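You operate a simulated robot arm through the tools that you are given. There is no shell and no other tool.

You are at the controls of a simulated robot arm. One attempt, no reset.

Task
Latch the pine board on the trestle stand and stain its middle.
Fine: red and blue latch over the board first; load the block brush at the stain tin and lay it back. A coat counts when it lies all over at full strength: go over it till it gets no stronger.

Only the result counts: the job must be done as asked and must still hold three seconds after the hand-in. Knocking over, shifting, dropping, spilling or breaking anything else fails it.

Robot
A 7-joint arm with a two-finger parallel gripper, fixed in place. Base frame: the origin is at the foot of the arm, x ahead of it, y to its left, z up. Readings come in m, degrees, newtons and seconds.
With the tool pointing down near the work surface it reaches from about 0.18 to 0.74 m from the base axis. Its first joint turns from -166.0 to 166.0 degrees. Payload 1.57 kg.
The tool frame sits at the grasp point between the pads (the TCP): z along the fingers, y along the line on which they close. The tips reach 0.03 m beyond it. Largest opening 0.11 m; finger width 0.024, thickness 0.012; the body of the gripper, 0.048 by 0.112 m, starts 0.078 m behind the TCP.
Orientation is that of the tool frame in the base frame, as a unit quaternion [x, y, z, w]. With the fingers straight down and closing along the base's y, the tool's x points along the base's -x, its y along +y and its z along -z.

Tools
- The arm moves only by the tool nudge_tool. Its argument "plan" is a list of rows, each a list of 7 numbers: the closure, from 0 (fully open) to 1 (shut), then the shift along the tool's x, y, z in m, then the turn, a rotation vector about the tool's x, y, z in degrees. In form: [[jaw, tx, ty, tz, ax, ay, az], ...]. A call has 1 to 20 rows; each row shifts and turns the commanded pose from where the row before left it, along the tool's axes as they then stand. Rows are played at 5 a second. More than 0.05 m and 8.6 degrees between two rows, or a gripper value outside its range, and nothing of the call is played. A pose out of reach is approached as far as the arm can. The call stops where the force on the tool passes 50 N (or 10 N more than at its start, if that is more) or the arm is blocked; 0.2 s more then pass. The fingers move at their own pace (about 0.045 m/s each) and stop on an object; they squeeze with about 26 N. The grip force told is the motor's: it shows also when the fingers shut on nothing. Time passes only in rows, and 0.2 s behind the last, so rows that do not move let the fingers close. The reply holds the time, the measured pose of the TCP, the force on the tool along the base axes, the opening and the grip force, in the units named above and with some noise, with the torque about the TCP (base axes, N m) and any sound that the robot's microphone picked up.
- Cameras (640 x 400 px; columns grow to the right, rows downward): "scene" is fixed at [0.0484, 0.504, 1.3604]; the picture's right is [-0.40, -0.91, 0.00], its down [-0.82, 0.36, -0.45] and it looks along [0.41, -0.18, -0.89] (base axes); focal length 214 px, centre (320, 200). "wrist" rides on the gripper at [0.07, 0.016, -0.141] in the tool frame; the picture's right is [-0.23, 0.97, 0.00], its down [-0.86, -0.20, -0.48] and it looks along [-0.47, -0.11, 0.88] (tool axes); focal length 222 px, centre (320, 200). There is no depth. A picture from a camera that has moved, and an enlarged one, comes with that camera's place and axes in the base frame and with its lens. The place of the scene camera against the robot may be out by one fixed shift of up to 0.025 m in any direction.
- capture(camera): a new picture of that camera. The clock stands still meanwhile.
- slide_trunk(by): slides the trunk up (or, below 0, down) by that many m; the arm rides with it, the base frame stays. It gives what a move gives, with no picture.
- enlarge(camera, box): a new picture of the part [left, top, right, bottom] of that camera's present view, enlarged. The clock stands still meanwhile.
- hand_in(): hands the job in; it is judged then, once.

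Nothing tells you positions but the pictures and the camera data. Unless the task says otherwise, let go and move clear before handing in.

The tools are called after "Call:" as a command line: name --pt "numbers of a row" for each row, then --argument value for the rest, lists and objects as JSON in quotes. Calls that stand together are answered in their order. nudge_tool: Moves the arm, as the interface text tells. Its arguments: {"type":"object","properties":{"plan":{"type":"array","items":{"type":"array","items":{"type":"number"}}}},"required":["plan"]} The other tools are called the same way: slide_trunk (by) slides the trunk up or down; capture (camera) takes a picture; enlarge (camera, box) takes an enlarged picture of a part of a camera's view; hand_in () hands the job in.

At the start:

```text
t: 0.0
position: [0.346, 0.389, 1.0945]
tool_rot: [0.0, 1.0, 0.0, 0.0]
wrist_force: [0.8, -0.1, 1.3]
torque: [-0.02, 0.04, -0.02]
opening: 0.11
grasp_force: 0.0
trunk travel left (down, up): [-0.525, 0.065]
```

scene: 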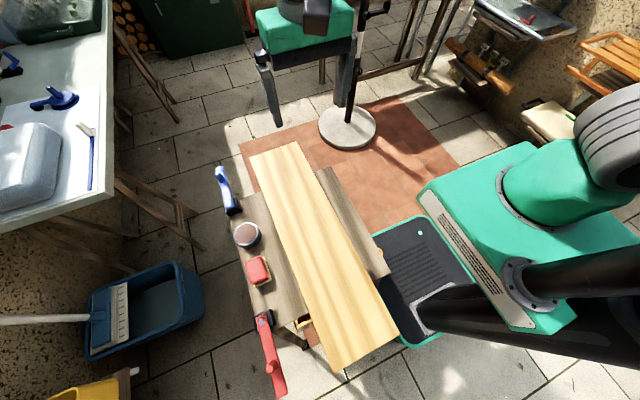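
wrist: 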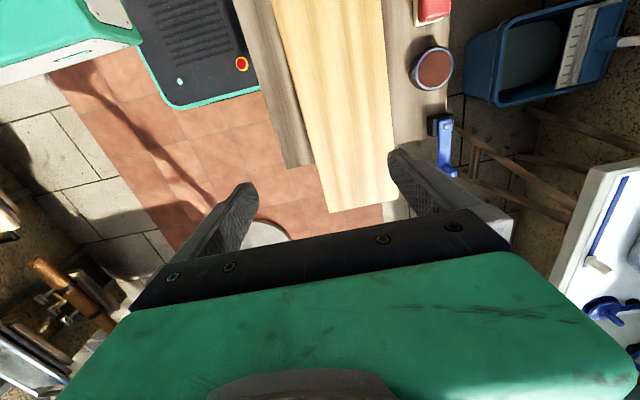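

I see a pine board lying on a trestle, with a blue latch, a stain tin, a red block brush and a red latch along its left edge. I'll look closer before moving.

Call:
enlarge --camera "scene" --box '[190, 130, 430, 280]'

Call:
enlarge --camera "scene" --box '[190, 250, 430, 400]'

Call:
enlarge --camera "wrist" --box '[220, 0, 540, 200]'

```text
2.67 times, centred on (310, 205) of scene
camera zoom: at [0.0484, 0.504, 1.3604], right [-0.4, -0.91, 0.0], down [-0.82, 0.36, -0.45], along [0.41, -0.18, -0.89], focal length 572 px, centre (347, 187)
```

zoom: 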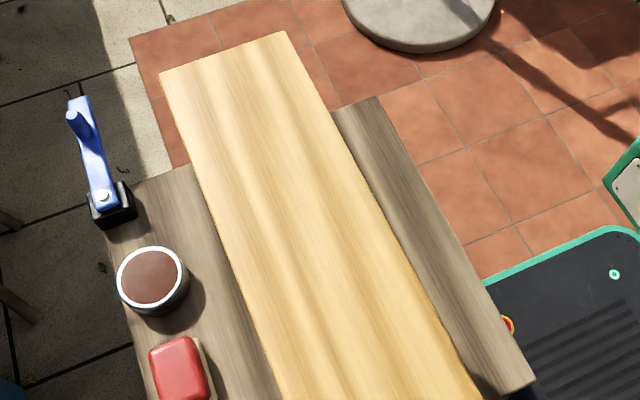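

```text
2.67 times, centred on (310, 325) of scene
camera zoom: at [0.0484, 0.504, 1.3604], right [-0.4, -0.91, 0.0], down [-0.82, 0.36, -0.45], along [0.41, -0.18, -0.89], focal length 572 px, centre (347, -133)
```

zoom: 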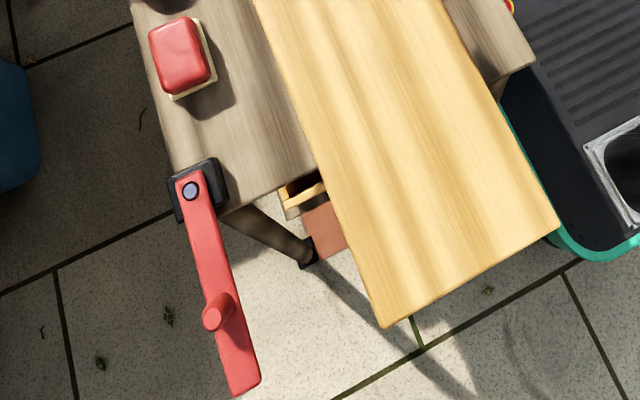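

```text
2.00 times, centred on (380, 100) of wrist
camera zoom: at [0.2764, 0.4055, 1.2353], right [0.23, 0.97, 0.0], down [0.86, -0.2, 0.48], along [0.47, -0.11, -0.88], focal length 444 px, centre (200, 400)
```

zoom: 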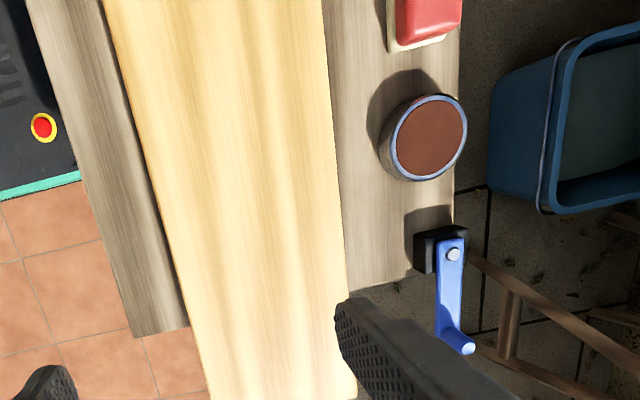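

The blue latch bar points away (+x) and the red one points toward me (-x). Both pivot on bolts near y≈0.65, and the board spans roughly y 0.345–0.54. I'll zoom in on the latches and the board surface before moving.

Call:
enlarge --camera "wrist" --box '[390, 90, 490, 190]'

Call:
enlarge --camera "scene" --box '[200, 150, 280, 220]'

Call:
enlarge --camera "scene" --box '[220, 210, 320, 300]'

Call:
enlarge --camera "scene" --box '[230, 300, 330, 400]'

```text
4.00 times, centred on (440, 140) of wrist
camera zoom: at [0.2764, 0.4055, 1.2353], right [0.23, 0.97, 0.0], down [0.86, -0.2, 0.48], along [0.47, -0.11, -0.88], focal length 888 px, centre (-160, 440)
```

zoom: 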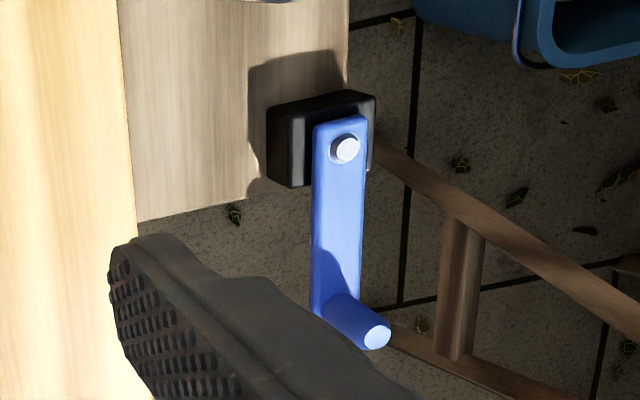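

```text
5.71 times, centred on (240, 185) of scene
camera zoom: at [0.0484, 0.504, 1.3604], right [-0.4, -0.91, 0.0], down [-0.82, 0.36, -0.45], along [0.41, -0.18, -0.89], focal length 1226 px, centre (777, 286)
```

zoom: 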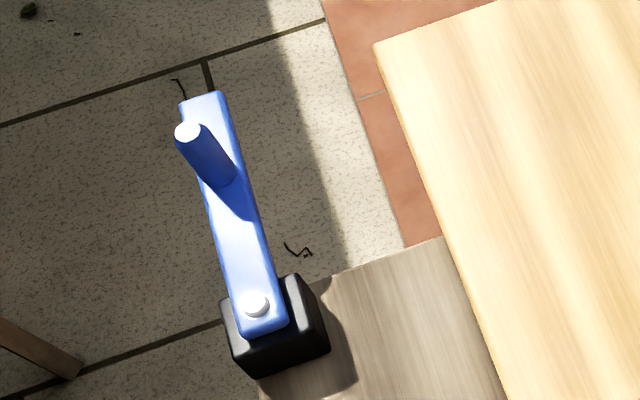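

```text
4.44 times, centred on (270, 255) of scene
camera zoom: at [0.0484, 0.504, 1.3604], right [-0.4, -0.91, 0.0], down [-0.82, 0.36, -0.45], along [0.41, -0.18, -0.89], focal length 953 px, centre (542, -44)
```

zoom: 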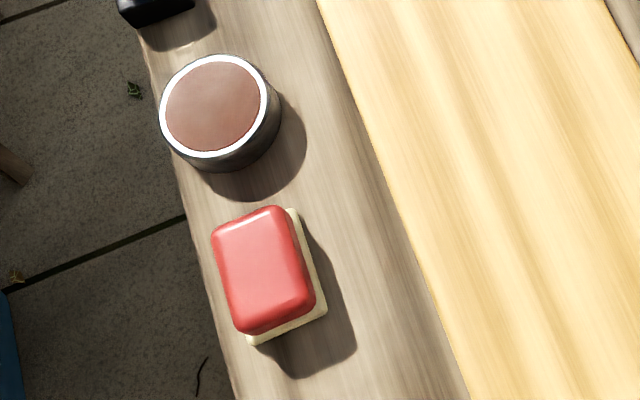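

```text
4.00 times, centred on (280, 350) of scene
camera zoom: at [0.0484, 0.504, 1.3604], right [-0.4, -0.91, 0.0], down [-0.82, 0.36, -0.45], along [0.41, -0.18, -0.89], focal length 858 px, centre (480, -400)
```

zoom: 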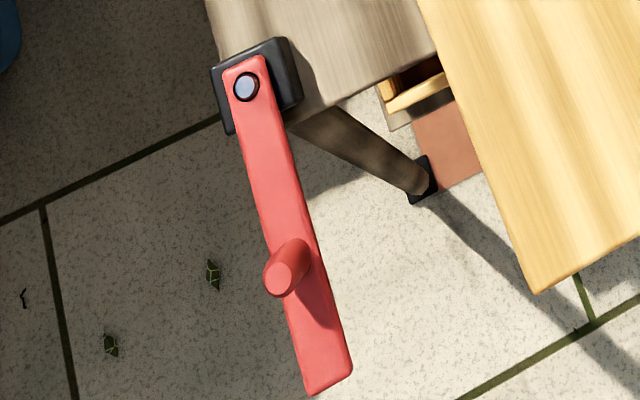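

The knobs stand up from both bars, and the board and tin are clear. I'll move the wrist camera to a second viewpoint so I can triangulate without relying on the scene camera.

Call:
nudge_tool --pt "0 0.03 0.03 0.01 0 0 0" --pt "0 0.03 0.03 0.01 0 0 0" --pt "0 0.03 0.03 0.01 0 0 0" --pt "0 0.03 0.03 0.01 0 0 0" --pt "0 0.02 0.02 0.01 0 0 0" --pt "0 0 0 0 0 0 0"

Call:
capture --camera "wrist"

```text
t: 1.4
position: [0.2053, 0.529, 1.0452]
tool_rot: [0.0, 1.0, 0.0, 0.0]
wrist_force: [0.0, -0.4, -0.1]
torque: [-0.01, -0.03, -0.05]
opening: 0.1099
grasp_force: 0.0
trunk travel left (down, up): [-0.525, 0.065]
```

```text
taken
camera wrist: at [0.1358, 0.546, 1.1861], right [0.23, 0.97, 0.0], down [0.85, -0.2, 0.48], along [0.47, -0.11, -0.88], focal length 222 px, centre (320, 200)
```

wrist: 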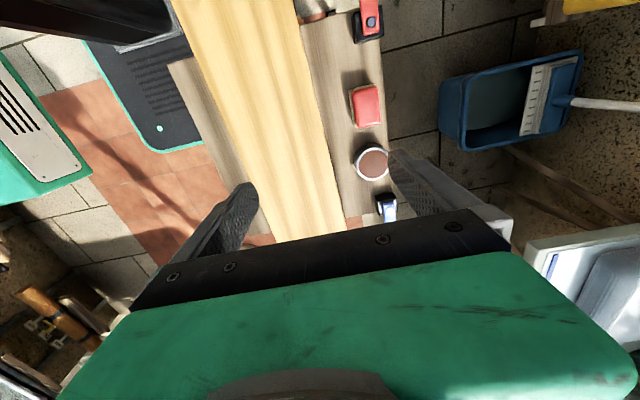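

Call:
enlarge --camera "wrist" --box '[300, 0, 420, 75]'

Call:
enlarge --camera "wrist" --box '[320, 70, 440, 145]'

Call:
enlarge --camera "wrist" --box '[320, 140, 440, 215]'

```text
5.33 times, centred on (360, 38) of wrist
camera zoom: at [0.1358, 0.546, 1.1861], right [0.23, 0.97, 0.0], down [0.85, -0.2, 0.48], along [0.47, -0.11, -0.88], focal length 1185 px, centre (107, 1067)
```

zoom: 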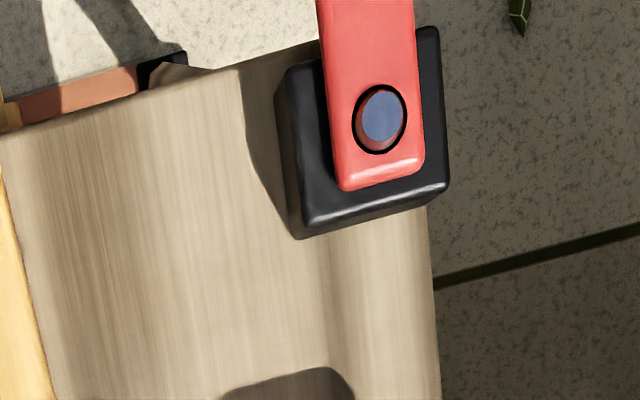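

```text
5.33 times, centred on (380, 108) of wrist
camera zoom: at [0.1358, 0.546, 1.1861], right [0.23, 0.97, 0.0], down [0.85, -0.2, 0.48], along [0.47, -0.11, -0.88], focal length 1185 px, centre (0, 693)
```

zoom: 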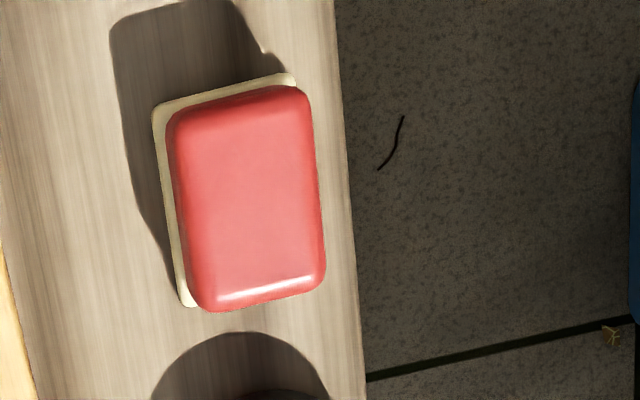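

```text
5.33 times, centred on (380, 178) of wrist
camera zoom: at [0.1358, 0.546, 1.1861], right [0.23, 0.97, 0.0], down [0.85, -0.2, 0.48], along [0.47, -0.11, -0.88], focal length 1185 px, centre (0, 320)
```

zoom: 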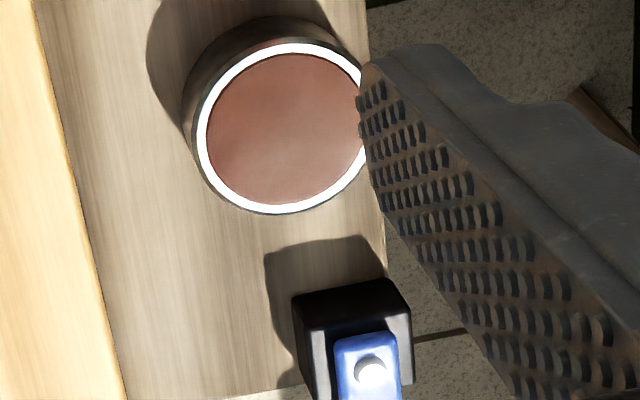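

Two-view triangulation puts the blue bolt at about (0.423, 0.638, 0.761) and the tin rim centre at about (0.311, 0.615, 0.757). Next I'll move back to view the red latch and brush from above.

Call:
nudge_tool --pt "0 0.04 0 0.0 0 0 0" --pt "0 0.04 0 0.0 0 0 0" --pt "0 0.04 0 0.0 0 0 0" --pt "0 0.04 0 0.0 0 0 0" --pt "0 0.02 0.0 0.0 0 0 0" --pt "0 0 0 0 0 0 0"

Call:
capture --camera "wrist"

Call:
capture --camera "scene"

```text
t: 2.8
position: [0.0255, 0.5273, 1.0429]
tool_rot: [0.0, 1.0, 0.001, -0.001]
wrist_force: [-0.1, 0.0, 0.2]
torque: [-0.01, -0.02, -0.01]
opening: 0.1098
grasp_force: 0.0
trunk travel left (down, up): [-0.525, 0.065]
```

```text
taken
camera wrist: at [-0.0437, 0.5444, 1.1839], right [0.23, 0.97, 0.0], down [0.85, -0.2, 0.48], along [0.47, -0.11, -0.88], focal length 222 px, centre (320, 200)
```

wrist: 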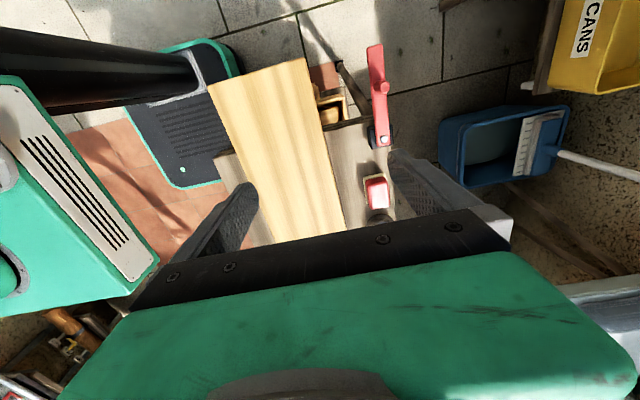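

```text
taken
```

scene: 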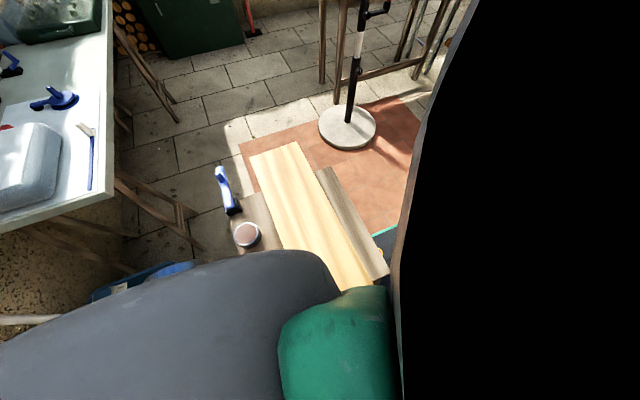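

Call:
enlarge --camera "wrist" --box '[310, 30, 430, 105]'

Call:
enlarge --camera "wrist" --box '[310, 100, 430, 230]'

Call:
enlarge --camera "wrist" --box '[200, 50, 360, 250]'

```text
5.33 times, centred on (370, 68) of wrist
camera zoom: at [-0.0437, 0.5444, 1.1839], right [0.23, 0.97, 0.0], down [0.85, -0.2, 0.48], along [0.47, -0.11, -0.88], focal length 1185 px, centre (53, 907)
```

zoom: 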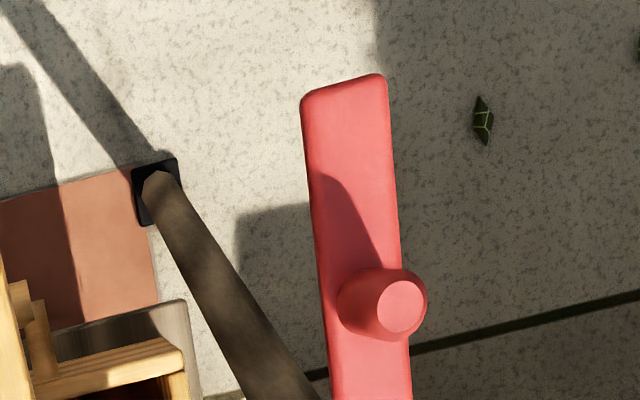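

```text
3.08 times, centred on (370, 165) of wrist
camera zoom: at [-0.0437, 0.5444, 1.1839], right [0.23, 0.97, 0.0], down [0.85, -0.2, 0.48], along [0.47, -0.11, -0.88], focal length 684 px, centre (166, 308)
```

zoom: 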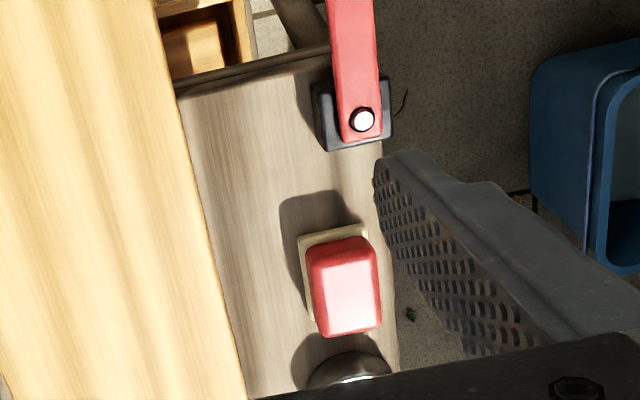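

```text
2.00 times, centred on (280, 150) of wrist
camera zoom: at [-0.0437, 0.5444, 1.1839], right [0.23, 0.97, 0.0], down [0.85, -0.2, 0.48], along [0.47, -0.11, -0.88], focal length 444 px, centre (400, 300)
```

zoom: 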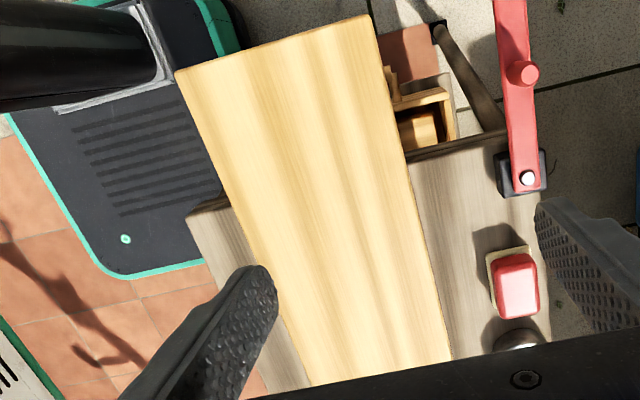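

I now place the red bolt at about (0.082, 0.638, 0.761) and the red knob at about (-0.006, 0.641) with its top near z 0.793. The brush is at about (0.20, 0.618). Next I'll move above the red knob and check before descending.

Call:
nudge_tool --pt "0.3 0.01 0.03 0.04 0 0 0" --pt "0.4 0.01 0.03 0.04 0 0 0" --pt "0.45 0.0115 0.03 0.04 0 0 0" --pt "0.45 0.0 0.0237 0.02 0 0 0" --pt "0.45 0 0 0 0 0 0" --pt "0.45 0 0 0 0 0 0"

Call:
capture --camera "wrist"

```text
refused: row 1 steps farther than a row can; nothing moved
```

```text
taken
camera wrist: at [-0.0437, 0.5444, 1.1839], right [0.23, 0.97, 0.0], down [0.85, -0.2, 0.48], along [0.47, -0.11, -0.88], focal length 222 px, centre (320, 200)
```

wrist: 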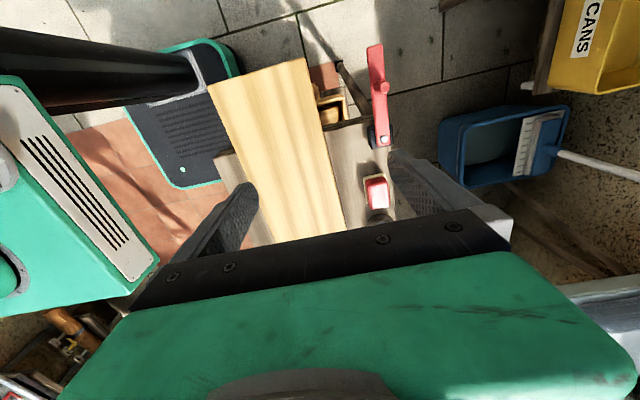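

That row's total step was just over 0.05 m, so it was refused and nothing moved. The red knob is still at about (-0.006, 0.641), so I'll approach it again with smaller rows.

Call:
nudge_tool --pt "0.3 0.008 0.023 0.028 0 0 0" --pt "0.4 0.008 0.023 0.028 0 0 0" --pt "0.45 0.008 0.023 0.028 0 0 0" --pt "0.45 0.0075 0.023 0.028 0 0 0" --pt "0.45 0 0.0217 0.028 0 0 0" --pt "0.45 0 0 0 0 0 0"

Call:
capture --camera "wrist"

```text
t: 4.2
position: [-0.0046, 0.6426, 0.9027]
tool_rot: [0.0, 1.0, 0.001, 0.001]
wrist_force: [-0.1, -0.3, 0.8]
torque: [0.01, -0.01, 0.03]
opening: 0.0604
grasp_force: 0.2
trunk travel left (down, up): [-0.525, 0.065]
```

```text
taken
camera wrist: at [-0.0742, 0.6593, 1.0436], right [0.23, 0.97, 0.0], down [0.86, -0.2, 0.48], along [0.47, -0.11, -0.88], focal length 222 px, centre (320, 200)
```

wrist: 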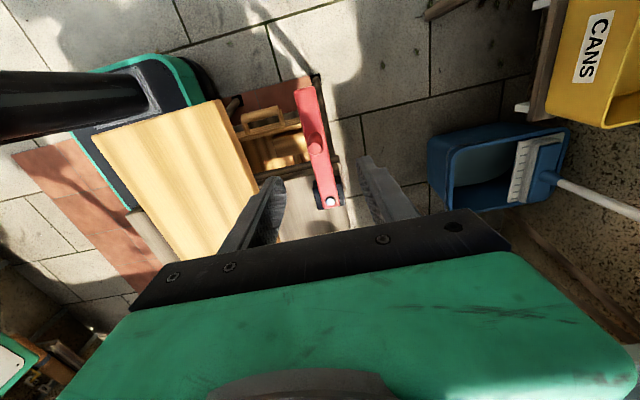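

Call:
enlarge --camera "wrist" --box '[260, 80, 380, 215]'

```text
2.96 times, centred on (320, 148) of wrist
camera zoom: at [-0.0742, 0.6593, 1.0436], right [0.23, 0.97, 0.0], down [0.86, -0.2, 0.48], along [0.47, -0.11, -0.88], focal length 658 px, centre (320, 356)
```

zoom: 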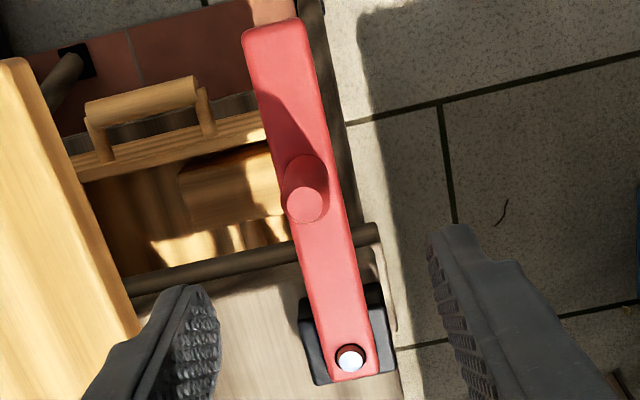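

The red knob is at about (-0.008, 0.638) with its top near z 0.80, and the fingers straddle it from above. I'll descend around it and close to feel its width.

Call:
nudge_tool --pt "0.45 0.003 -0.0046 0.025 0 0 0" --pt "0.45 0 0 0.026 0 0 0" --pt "0.45 0 0 0.026 0 0 0" --pt "0.45 0 0 0.025 0 0 0" --pt "0.45 0 0 0 0 0 0" --pt "0.7 0 0 0 0 0 0" --pt "0.9 0 0 0 0 0 0" --pt "0.9 0 0 0 0 0 0"

Call:
capture --camera "wrist"

```text
t: 6.0
position: [-0.009, 0.6379, 0.8018]
tool_rot: [0.0, 1.0, 0.0, 0.0]
wrist_force: [-0.2, -0.5, -0.3]
torque: [0.25, 0.0, -0.02]
opening: 0.0186
grasp_force: 15.3
trunk travel left (down, up): [-0.525, 0.065]
```

```text
taken
camera wrist: at [-0.0779, 0.6542, 0.9429], right [0.23, 0.97, 0.0], down [0.86, -0.2, 0.48], along [0.47, -0.11, -0.88], focal length 222 px, centre (320, 200)
```

wrist: 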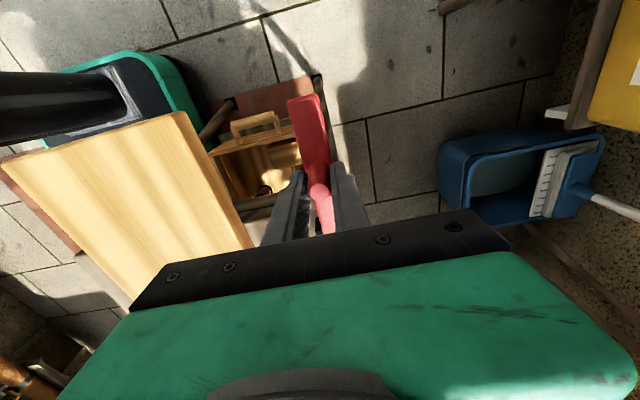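

The fingers hold the knob, which is 18.6 mm wide. I'll loosen them to a cage and swing the bar, starting with a small part of the arc as a test.

Call:
nudge_tool --pt "0.79 0 0 0 0 0 0" --pt "0.79 0 0 0 0 0 0" --pt "0.79 -0.00077 -0.01175 0 0 0 -7.5" --pt "0.79 -0.00077 -0.01175 0 0 0 -7.5" --pt "0.79 -0.00077 -0.01175 0 0 0 -7.5" --pt "0.79 0 0 0 0 0 0"

Call:
capture --camera "wrist"

```text
t: 7.4
position: [-0.0028, 0.6041, 0.802]
tool_rot: [-0.196, 0.981, -0.001, 0.0]
wrist_force: [0.9, -0.4, 0.4]
torque: [-0.02, 0.01, 0.06]
opening: 0.0234
grasp_force: 0.0
trunk travel left (down, up): [-0.525, 0.065]
```

```text
taken
camera wrist: at [-0.0719, 0.5922, 0.9436], right [-0.16, 0.99, 0.0], down [0.87, 0.14, 0.48], along [0.47, 0.08, -0.88], focal length 222 px, centre (320, 200)
```

wrist: 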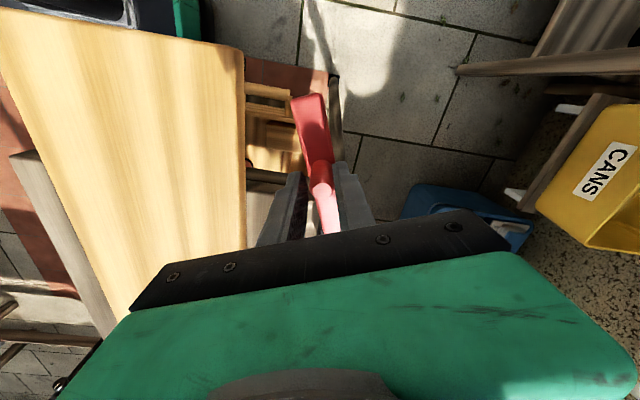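

The bar follows freely with low force. I'll continue the arc to 90°.

Call:
nudge_tool --pt "0.79 -0.00077 -0.01175 0 0 0 -7.5" --pt "0.79 -0.00077 -0.01175 0 0 0 -7.5" --pt "0.79 -0.00077 -0.01175 0 0 0 -7.5" --pt "0.79 -0.00077 -0.01175 0 0 0 -7.5" --pt "0.79 -0.00077 -0.01175 0 0 0 -7.5" --pt "0.79 -0.00077 -0.01175 0 0 0 -7.5" --pt "0.79 -0.00077 -0.01175 0 0 0 -7.5" --pt "0.79 -0.00077 -0.01175 0 0 0 -7.5" --pt "0.79 -0.00077 -0.01175 0 0 0 -7.5" --pt "0.79 0 0 0 0 0 0"

Call:
capture --camera "wrist"

Call:
capture --camera "scene"

```text
t: 9.6
position: [0.0815, 0.5472, 0.8032]
tool_rot: [0.708, -0.707, 0.0, -0.001]
wrist_force: [-0.6, 0.5, -0.3]
torque: [0.0, 0.02, -0.05]
opening: 0.0232
grasp_force: 0.4
trunk travel left (down, up): [-0.525, 0.065]
```

```text
taken
camera wrist: at [0.0662, 0.4773, 0.9436], right [-0.97, 0.23, 0.0], down [0.2, 0.86, 0.48], along [0.11, 0.47, -0.88], focal length 222 px, centre (320, 200)
```

wrist: 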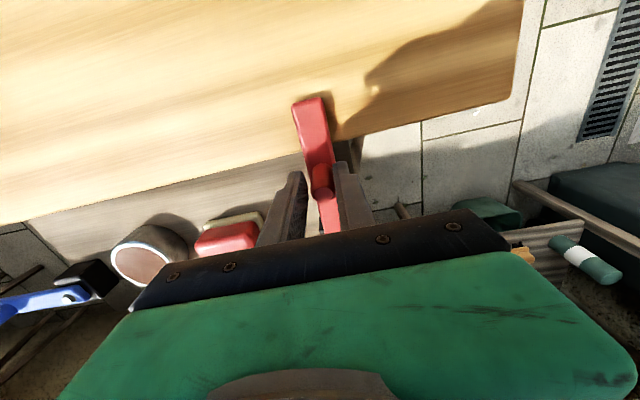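

```text
taken
```

scene: 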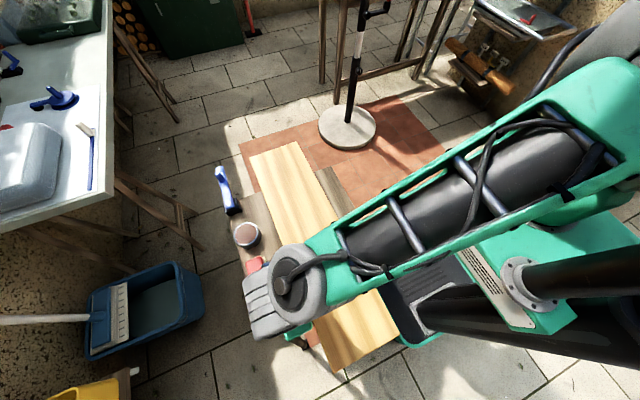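

The red bar now lies across the board at x≈0.08. I'll open a little, rise clear and check that it stays.

Call:
nudge_tool --pt "0.6 0 0 0 0 0 0" --pt "0.6 0 0 0 0 0 0" --pt "0.6 0 0 -0.03 0 0 0" --pt "0.6 0 0 -0.04 0 0 0" --pt "0.6 0 0 -0.04 0 0 0" --pt "0.6 0 0 0 0 0 0"

Call:
capture --camera "wrist"

```text
t: 11.0
position: [0.0823, 0.5454, 0.9129]
tool_rot: [0.707, -0.707, -0.001, 0.0]
wrist_force: [0.2, 0.7, -0.1]
torque: [0.02, -0.03, -0.01]
opening: 0.0441
grasp_force: 0.0
trunk travel left (down, up): [-0.525, 0.065]
```

```text
taken
camera wrist: at [0.0657, 0.4769, 1.0543], right [-0.97, 0.23, 0.0], down [0.2, 0.86, 0.48], along [0.11, 0.47, -0.88], focal length 222 px, centre (320, 200)
```

wrist: 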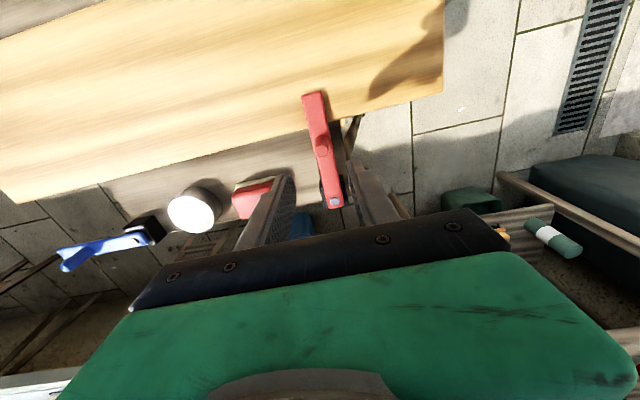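

The red latch lies over the board, bar tip near (0.078, 0.493). The blue knob at about (0.513, 0.638) is beyond straight-down reach, so I'll approach it tilted outward. First I'll rise, turn the tool back and move over.

Call:
nudge_tool --pt "0.4 0 0 -0.008 0 0 7.5" --pt "0.4 0 0 -0.008 0 0 7.5" --pt "0.4 0 0 -0.008 0 0 7.5" --pt "0.4 0 0 -0.008 0 0 7.5" --pt "0.4 0 0 -0.008 0 0 7.5" --pt "0.4 0 0 -0.008 0 0 7.5" --pt "0.4 0 0 -0.008 0 0 7.5" --pt "0.4 0 0 -0.008 0 0 7.5" --pt "0.4 0 0 -0.008 0 0 7.5" --pt "0.4 0 0 -0.008 0 0 7.5" --pt "0.4 0 0 -0.008 0 0 7.5" --pt "0.4 0 0 -0.008 0 0 7.5" --pt "0.4 -0.04 0.0075 0 0 0 0" --pt "0.4 -0.04 0.0075 0 0 0 0" --pt "0.4 -0.04 0.0075 0 0 0 0" --pt "0.4 -0.04 0.0075 0 0 0 0" --pt "0.4 -0.04 0.0075 0 0 0 0" --pt "0.4 -0.02 0.0075 0 0 0 0" --pt "0.4 -0.02 0.0075 0 0 0 0" --pt "0.4 0 0 0 0 0 0"

Call:
capture --camera "wrist"

Call:
capture --camera "scene"

```text
t: 15.2
position: [0.3213, 0.5992, 1.0087]
tool_rot: [0.0, 1.0, 0.0, 0.001]
wrist_force: [1.1, -0.6, 0.1]
torque: [-0.01, 0.02, 0.0]
opening: 0.0662
grasp_force: 0.0
trunk travel left (down, up): [-0.525, 0.065]
```

```text
taken
camera wrist: at [0.2518, 0.6162, 1.1503], right [0.23, 0.97, 0.0], down [0.86, -0.2, 0.48], along [0.47, -0.11, -0.88], focal length 222 px, centre (320, 200)
```

wrist: 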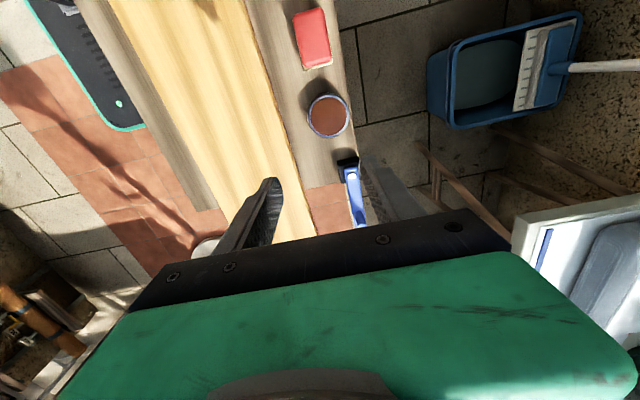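

```text
taken
```

scene: 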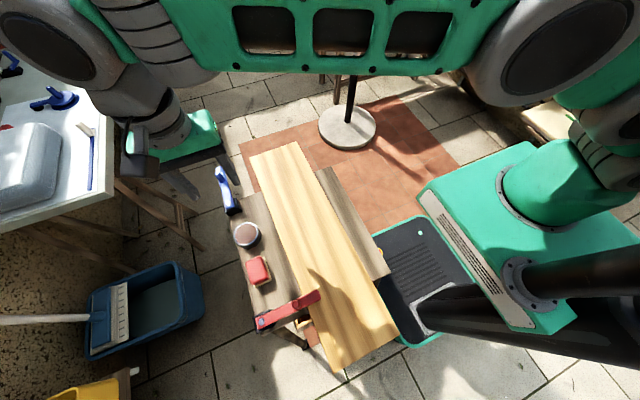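

Call:
enlarge --camera "wrist" --box '[270, 80, 390, 240]'

Call:
enlarge --camera "scene" --box '[230, 240, 410, 380]'

```text
2.50 times, centred on (330, 160) of wrist
camera zoom: at [0.2518, 0.6162, 1.1503], right [0.23, 0.97, 0.0], down [0.86, -0.2, 0.48], along [0.47, -0.11, -0.88], focal length 555 px, centre (295, 300)
```

zoom: 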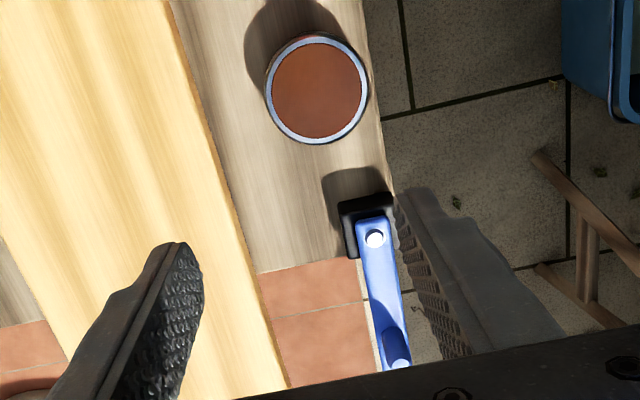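

```text
2.86 times, centred on (320, 310) of scene
camera zoom: at [0.0484, 0.504, 1.3604], right [-0.4, -0.91, 0.0], down [-0.82, 0.36, -0.45], along [0.41, -0.18, -0.89], focal length 613 px, centre (320, -114)
```

zoom: 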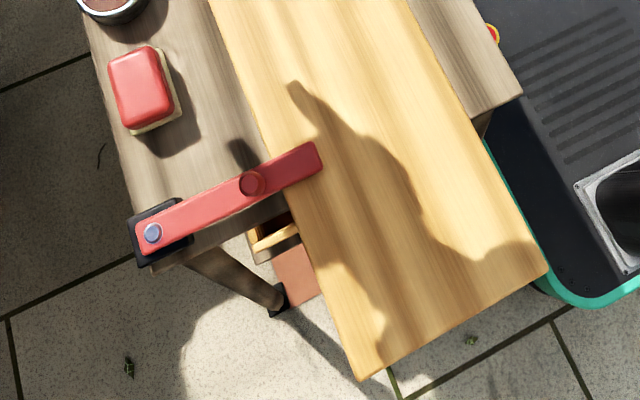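

The blue bolt is confirmed at about (0.422, 0.638), the knob at about (0.512, 0.638), and the tin at about (0.310, 0.617). I'll tilt the tool 40° outward here and check what the arm reaches.

Call:
nudge_tool --pt "0.4 0 0.0075 0 0 -8 0" --pt "0.4 0 0.0075 0 0 -8 0" --pt "0.4 0 0.0075 0 0 -8 0" --pt "0.4 0 0.0075 0 0 -8 0" --pt "0.4 0 0.0074 0 0 -8 0" --pt "0.4 0 0 0 0 0 0"

Call:
capture --camera "wrist"

Call:
capture --camera "scene"

```text
t: 16.6
position: [0.2993, 0.6199, 0.994]
tool_rot: [0.001, 0.949, 0.005, 0.314]
wrist_force: [0.2, 0.5, 0.2]
torque: [-0.02, -0.02, -0.02]
opening: 0.066
grasp_force: 0.1
out of reach, approached as far as the arm can: row 1, 2, 3, 4, 5
trunk travel left (down, up): [-0.525, 0.065]
```

```text
taken
camera wrist: at [0.16, 0.6346, 1.0656], right [0.18, 0.97, 0.15], down [0.4, -0.21, 0.89], along [0.9, -0.1, -0.43], focal length 222 px, centre (320, 200)
```

wrist: 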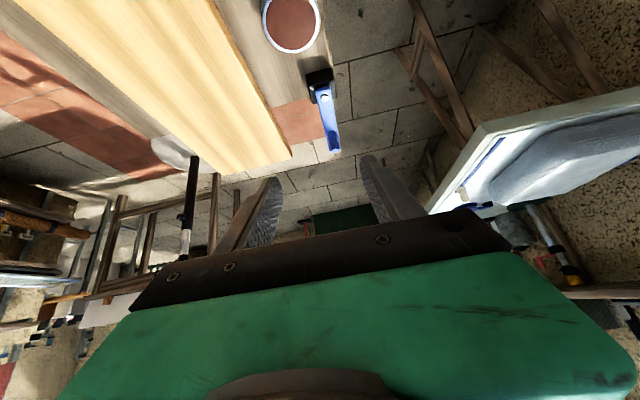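

```text
taken
```

scene: 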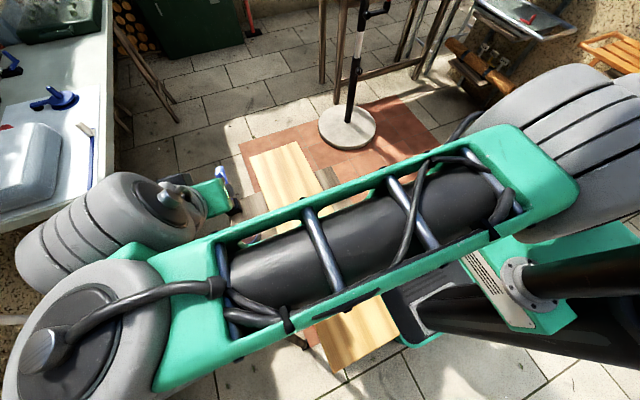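

The 40° tilt is out of reach at this height, since the wrist is too high above the shoulder. Lower down near z 0.86 there should be more reach, so I'll go along the tool axis toward a pre-grasp short of the knob.

Call:
nudge_tool --pt "0.4 0.019 0 0.023 0 0 0" --pt "0.4 0.019 0 0.023 0 0 0" --pt "0.4 0.019 0 0.023 0 0 0" --pt "0.4 0.019 0 0.023 0 0 0" --pt "0.4 0.019 0 0.023 0 0 0" --pt "0.4 0 0 0 0 0 0"

Call:
capture --camera "scene"

```text
t: 18.0
position: [0.2912, 0.6221, 0.8431]
tool_rot: [0.001, 0.95, 0.005, 0.312]
wrist_force: [0.4, 0.6, 0.4]
torque: [-0.01, 0.04, -0.02]
opening: 0.066
grasp_force: 0.0
trunk travel left (down, up): [-0.525, 0.065]
```

```text
taken
```

scene: 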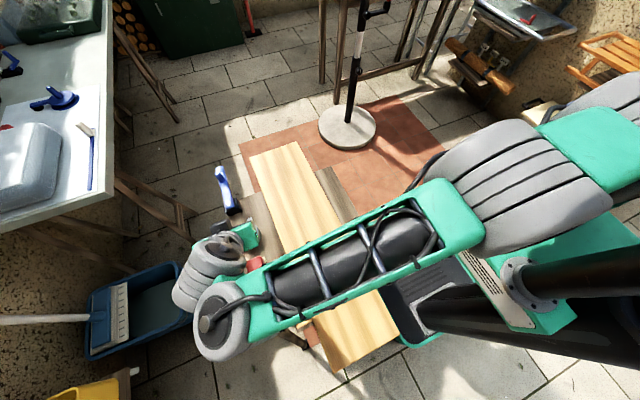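

The command was clamped to the pose it reached, about (0.291, 0.622, 0.843) with a 36° tilt, and that pose now holds. I'll move forward toward the knob in steps and watch the reach.

Call:
nudge_tool --pt "0.4 -0.03 0.0032 0.0178 0 0 0" --pt "0.4 -0.03 0.0032 0.0178 0 0 0" --pt "0.4 -0.03 0.0032 0.0178 0 0 0" --pt "0.4 -0.03 0.0032 0.0178 0 0 0" --pt "0.4 -0.03 0.0032 0.0178 0 0 0" --pt "0.4 0 0 0 0 0 0"

Call:
capture --camera "wrist"

Call:
capture --camera "scene"

```text
t: 19.4
position: [0.4452, 0.6096, 0.8569]
tool_rot: [0.002, 0.949, 0.004, 0.314]
wrist_force: [0.4, -0.1, -0.8]
torque: [0.01, -0.01, 0.01]
opening: 0.066
grasp_force: 0.1
out of reach, approached as far as the arm can: row 3, 4, 5
trunk travel left (down, up): [-0.525, 0.065]
```

```text
taken
camera wrist: at [0.3055, 0.6259, 0.9286], right [0.18, 0.97, 0.14], down [0.4, -0.21, 0.89], along [0.9, -0.1, -0.43], focal length 222 px, centre (320, 200)
```

wrist: 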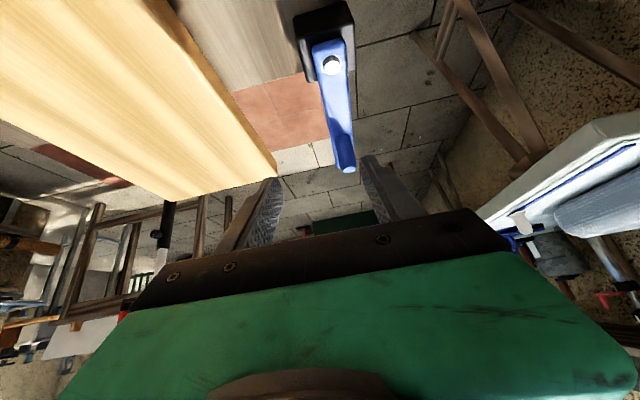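

```text
taken
```

scene: 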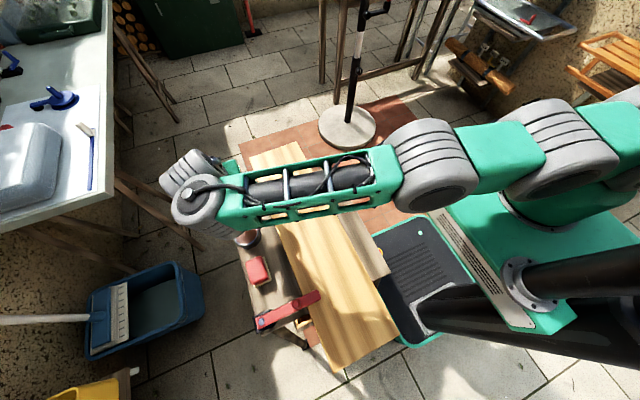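

The arm stalls at about 0.755 m from the base in this orientation, still short of the knob. I'll look closely at the arm's posture to choose a better tilt direction.

Call:
enlarge --camera "scene" --box '[140, 70, 640, 300]'

Call:
enlarge --camera "wrist" --box '[240, 0, 440, 240]'

```text
1.28 times, centred on (390, 185) of scene
camera zoom: at [0.0484, 0.504, 1.3604], right [-0.4, -0.91, 0.0], down [-0.82, 0.36, -0.45], along [0.41, -0.18, -0.89], focal length 274 px, centre (230, 219)
```

zoom: 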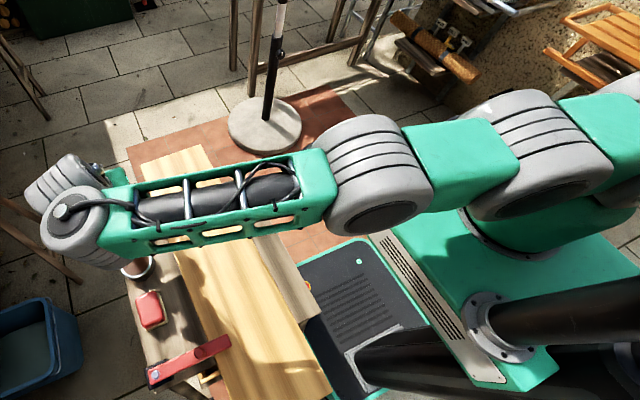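

```text
1.67 times, centred on (340, 120) of wrist
camera zoom: at [0.3055, 0.6259, 0.9286], right [0.18, 0.97, 0.14], down [0.4, -0.21, 0.89], along [0.9, -0.1, -0.43], focal length 370 px, centre (287, 333)
```

zoom: 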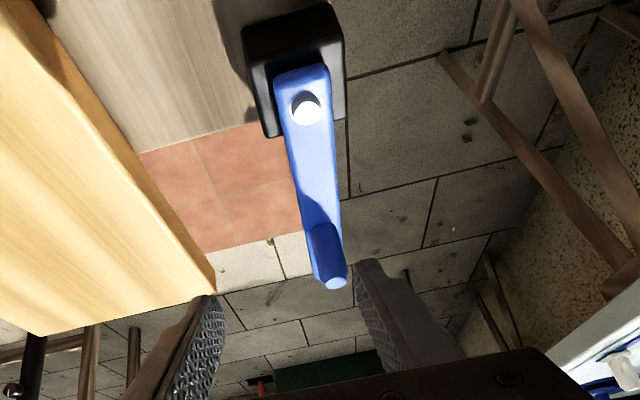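

The arm is nearly straight, and tilting toward +x wastes reach. Tilting radially, toward azimuth ~51°, should get well past 0.82 m, so I'll back off slightly and swing the tilted tool about the vertical.

Call:
nudge_tool --pt "0.4 0.0101 -0.02 -0.02 0 0 0" --pt "0.4 0.0101 -0.02 -0.02 0 0 0" --pt "0.4 0 0 0 -5.07 0 -6.83" --pt "0.4 0 0 0 -5.07 0 -6.83" --pt "0.4 0 0 0 -5.07 0 -6.83" --pt "0.4 0 0 0 -5.07 0 -6.83" --pt "0.4 0 0 0 -5.07 0 -6.83" --pt "0.4 0 0 0 -5.07 0 -6.83" --pt "0.4 0 0 0 0 0 0"

Call:
capture --camera "wrist"

Call:
capture --camera "scene"

```text
t: 21.4
position: [0.4206, 0.6313, 0.8808]
tool_rot: [-0.135, 0.941, 0.036, 0.307]
wrist_force: [-1.3, 0.3, 0.7]
torque: [-0.01, 0.0, 0.01]
opening: 0.0659
grasp_force: 0.1
out of reach, approached as far as the arm can: row 2, 3, 4, 5, 6, 7, 8
trunk travel left (down, up): [-0.525, 0.065]
```

```text
taken
camera wrist: at [0.2813, 0.6095, 0.9537], right [-0.09, 0.99, 0.12], down [0.45, -0.07, 0.89], along [0.89, 0.14, -0.43], focal length 222 px, centre (320, 200)
```

wrist: 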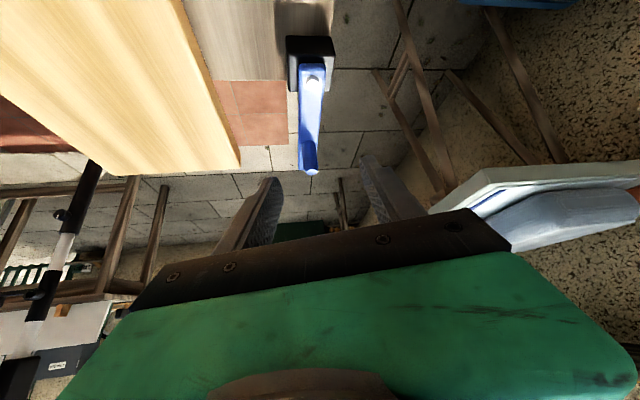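

```text
taken
```

scene: 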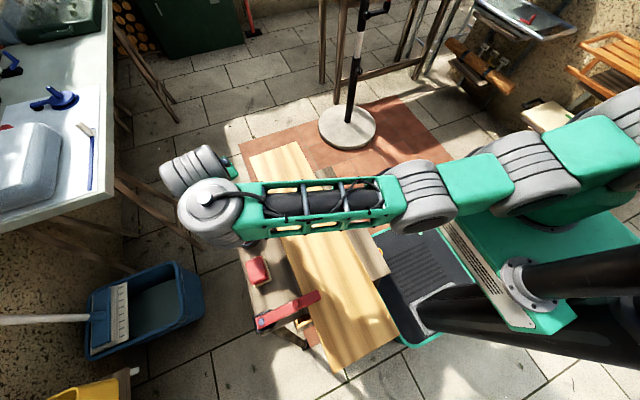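

Even moving inward was refused, so the limit is a joint or the elbow posture rather than distance. I'll go back to a relaxed, tool-down posture closer in, then tilt radially there and extend outward.

Call:
nudge_tool --pt "0.4 0.0117 -0.0307 -0.0252 0 0 0" --pt "0.4 0.0117 -0.0307 -0.0252 0 0 0" --pt "0.4 0.0117 -0.0307 -0.0252 0 0 0" --pt "0.4 0.0117 -0.0307 -0.0252 0 0 0" --pt "0.4 0.0117 -0.0307 -0.0252 0 0 0" --pt "0.4 0 0 0 4.4 0.1 6.05" --pt "0.4 0 0 0 4.4 0.1 6.05" --pt "0.4 0 0 0 0 7.26 0" --pt "0.4 0 0 0 0 7.26 0" --pt "0.4 0 0 0 0 7.26 0" --pt "0.4 0 0 0 0 7.26 0" --pt "0.4 0 0 0 0 7.26 0" --pt "0.4 0 0 0 0 0 0"

Call:
capture --camera "scene"

```text
t: 24.2
position: [0.3809, 0.6042, 0.9068]
tool_rot: [-0.009, 1.0, -0.007, -0.004]
wrist_force: [1.3, 0.6, 0.0]
torque: [-0.05, 0.01, 0.01]
opening: 0.0662
grasp_force: 0.1
out of reach, approached as far as the arm can: row 1, 2, 3, 4, 5, 7, 10, 11
trunk travel left (down, up): [-0.525, 0.065]
```

```text
taken
```

scene: 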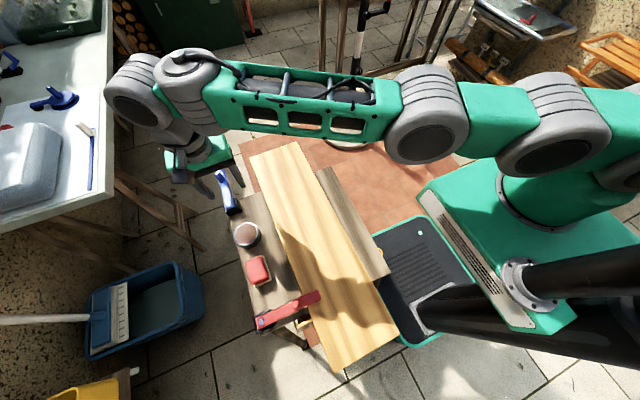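

Back to tool-down at (0.381, 0.604, 0.907). I'll move inward to relax the arm, then test a radial tilt.

Call:
nudge_tool --pt "0.4 0.025 -0.04 0 0 0 0" --pt "0.4 0.025 -0.04 0 0 0 0" --pt "0.4 0.025 -0.04 0 0 0 0" --pt "0.4 0 0 0 -6.77 -4.26 0" --pt "0.4 0 0 0 -6.77 -4.26 0" --pt "0.4 0 0 0 -6.77 -4.26 0" --pt "0.4 0 0 0 0 0 0"

Call:
capture --camera "scene"

```text
t: 25.8
position: [0.3615, 0.5762, 0.9216]
tool_rot: [-0.008, 0.996, 0.073, 0.05]
wrist_force: [0.1, -0.1, 0.8]
torque: [0.01, -0.01, 0.0]
opening: 0.066
grasp_force: 0.0
out of reach, approached as far as the arm can: row 2, 3, 4, 5, 6
trunk travel left (down, up): [-0.525, 0.065]
```

```text
taken
```

scene: 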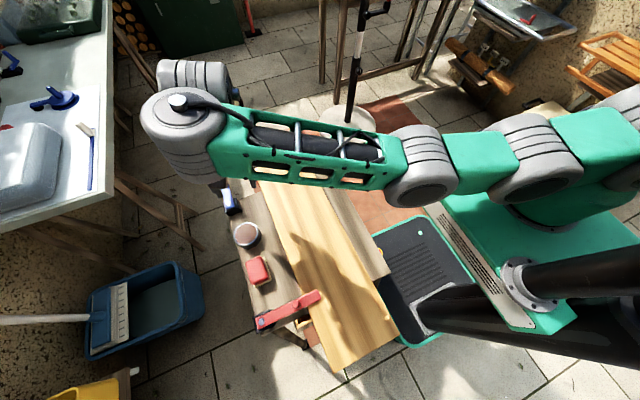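

The arm retracts only grudgingly, so it's probably stretched into a singular posture. I'll undo the tilt and retract up and inward in small steps, back to the region that worked earlier.

Call:
nudge_tool --pt "0.4 0 0 0 4.2 2.7 0" --pt "0.4 0 0 0 4.2 2.7 0" --pt "0.4 0.006 -0.01 -0.015 0 0 0" --pt "0.4 0.006 -0.01 -0.015 0 0 0" --pt "0.4 0.006 -0.01 -0.015 0 0 0" --pt "0.4 0.006 -0.01 -0.015 0 0 0" --pt "0.4 0.006 -0.01 -0.015 0 0 0" --pt "0.4 0 0 0 0 0 0"

Call:
capture --camera "scene"

```text
t: 27.6
position: [0.3318, 0.5241, 0.9964]
tool_rot: [-0.008, 1.0, -0.001, 0.003]
wrist_force: [0.1, -0.3, 0.2]
torque: [0.03, 0.01, 0.02]
opening: 0.0658
grasp_force: 0.0
trunk travel left (down, up): [-0.525, 0.065]
```

```text
taken
```

scene: 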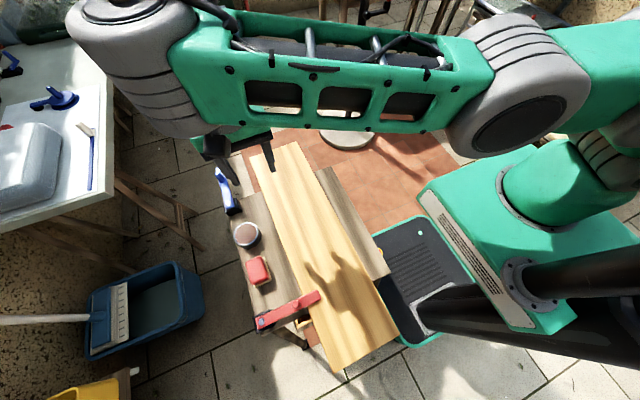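

The arm is back in a well-bent posture at (0.332, 0.524, 0.996). I'll yaw the tool to line up with the arm's radial plane, so later tilting is pure wrist pitch, and pull inward a bit.

Call:
nudge_tool --pt "0.4 0 0 0 0 0 -8.24" --pt "0.4 0 0 0 0 0 -8.24" --pt "0.4 0 0 0 0 0 -8.24" --pt "0.4 0 0 0 0 0 -8.24" --pt "0.4 0 0 0 0 0 -8.24" --pt "0.4 0 0 0 0 0 -8.24" --pt "0.4 0 0 0 0 0 -8.24" --pt "0.4 0.03 0 0 0 0 0" --pt "0.4 0.03 0 0 0 0 0" --pt "0.4 0.03 0 0 0 0 0" --pt "0.4 0 0 0 0 0 0"

Call:
capture --camera "scene"

Call:
capture --camera "wrist"

```text
t: 30.0
position: [0.2909, 0.4596, 1.0241]
tool_rot: [-0.49, 0.872, -0.007, -0.001]
wrist_force: [-0.5, -0.6, -0.4]
torque: [0.01, 0.02, 0.0]
opening: 0.0658
grasp_force: 0.1
out of reach, approached as far as the arm can: row 9, 10
trunk travel left (down, up): [-0.525, 0.065]
```

```text
taken
```

scene: 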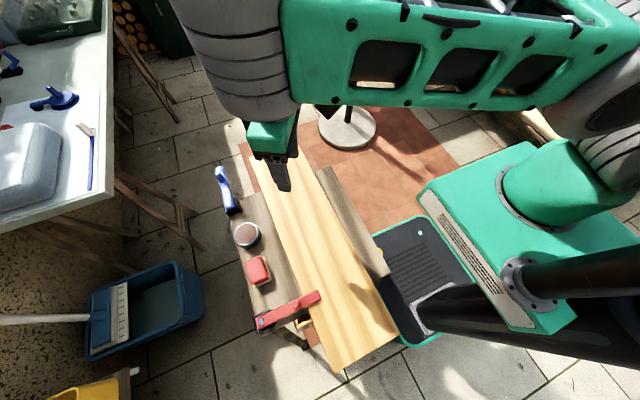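

```text
taken
camera wrist: at [0.2404, 0.4099, 1.1663], right [-0.71, 0.7, -0.01], down [0.61, 0.63, 0.47], along [0.34, 0.33, -0.88], focal length 222 px, centre (320, 200)
```

wrist: 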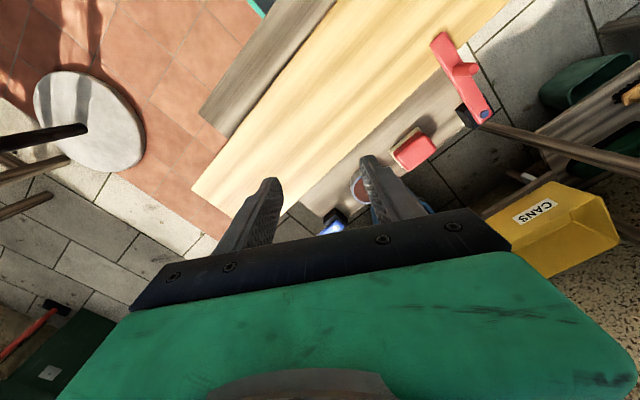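

Pulling inward was refused again even though poses like this worked at the start, so the arm may have drifted into an awkward branch. I'll test by returning to the height and radius of the starting pose.

Call:
nudge_tool --pt "0.4 0.004 0 -0.025 0 0 0" --pt "0.4 0.01 0 -0.025 0 0 0" --pt "0.4 0.01 0 -0.02 0 0 0" --pt "0.4 0 0 0 0 0 0"

Call:
capture --camera "scene"

```text
t: 31.0
position: [0.2766, 0.437, 1.0966]
tool_rot: [-0.489, 0.872, -0.003, 0.003]
wrist_force: [0.2, -0.3, -0.9]
torque: [-0.01, 0.02, 0.03]
opening: 0.0662
grasp_force: 0.0
trunk travel left (down, up): [-0.525, 0.065]
```

```text
taken
```

scene: 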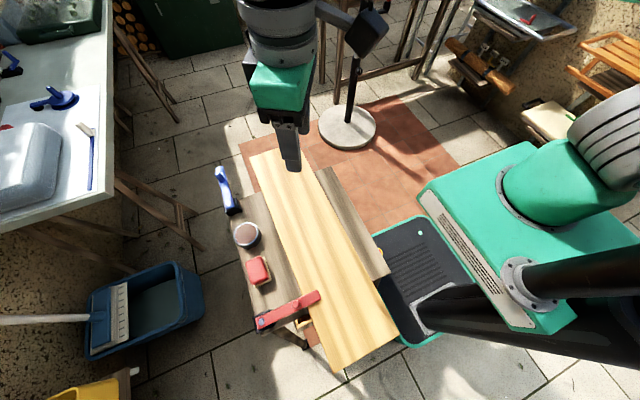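

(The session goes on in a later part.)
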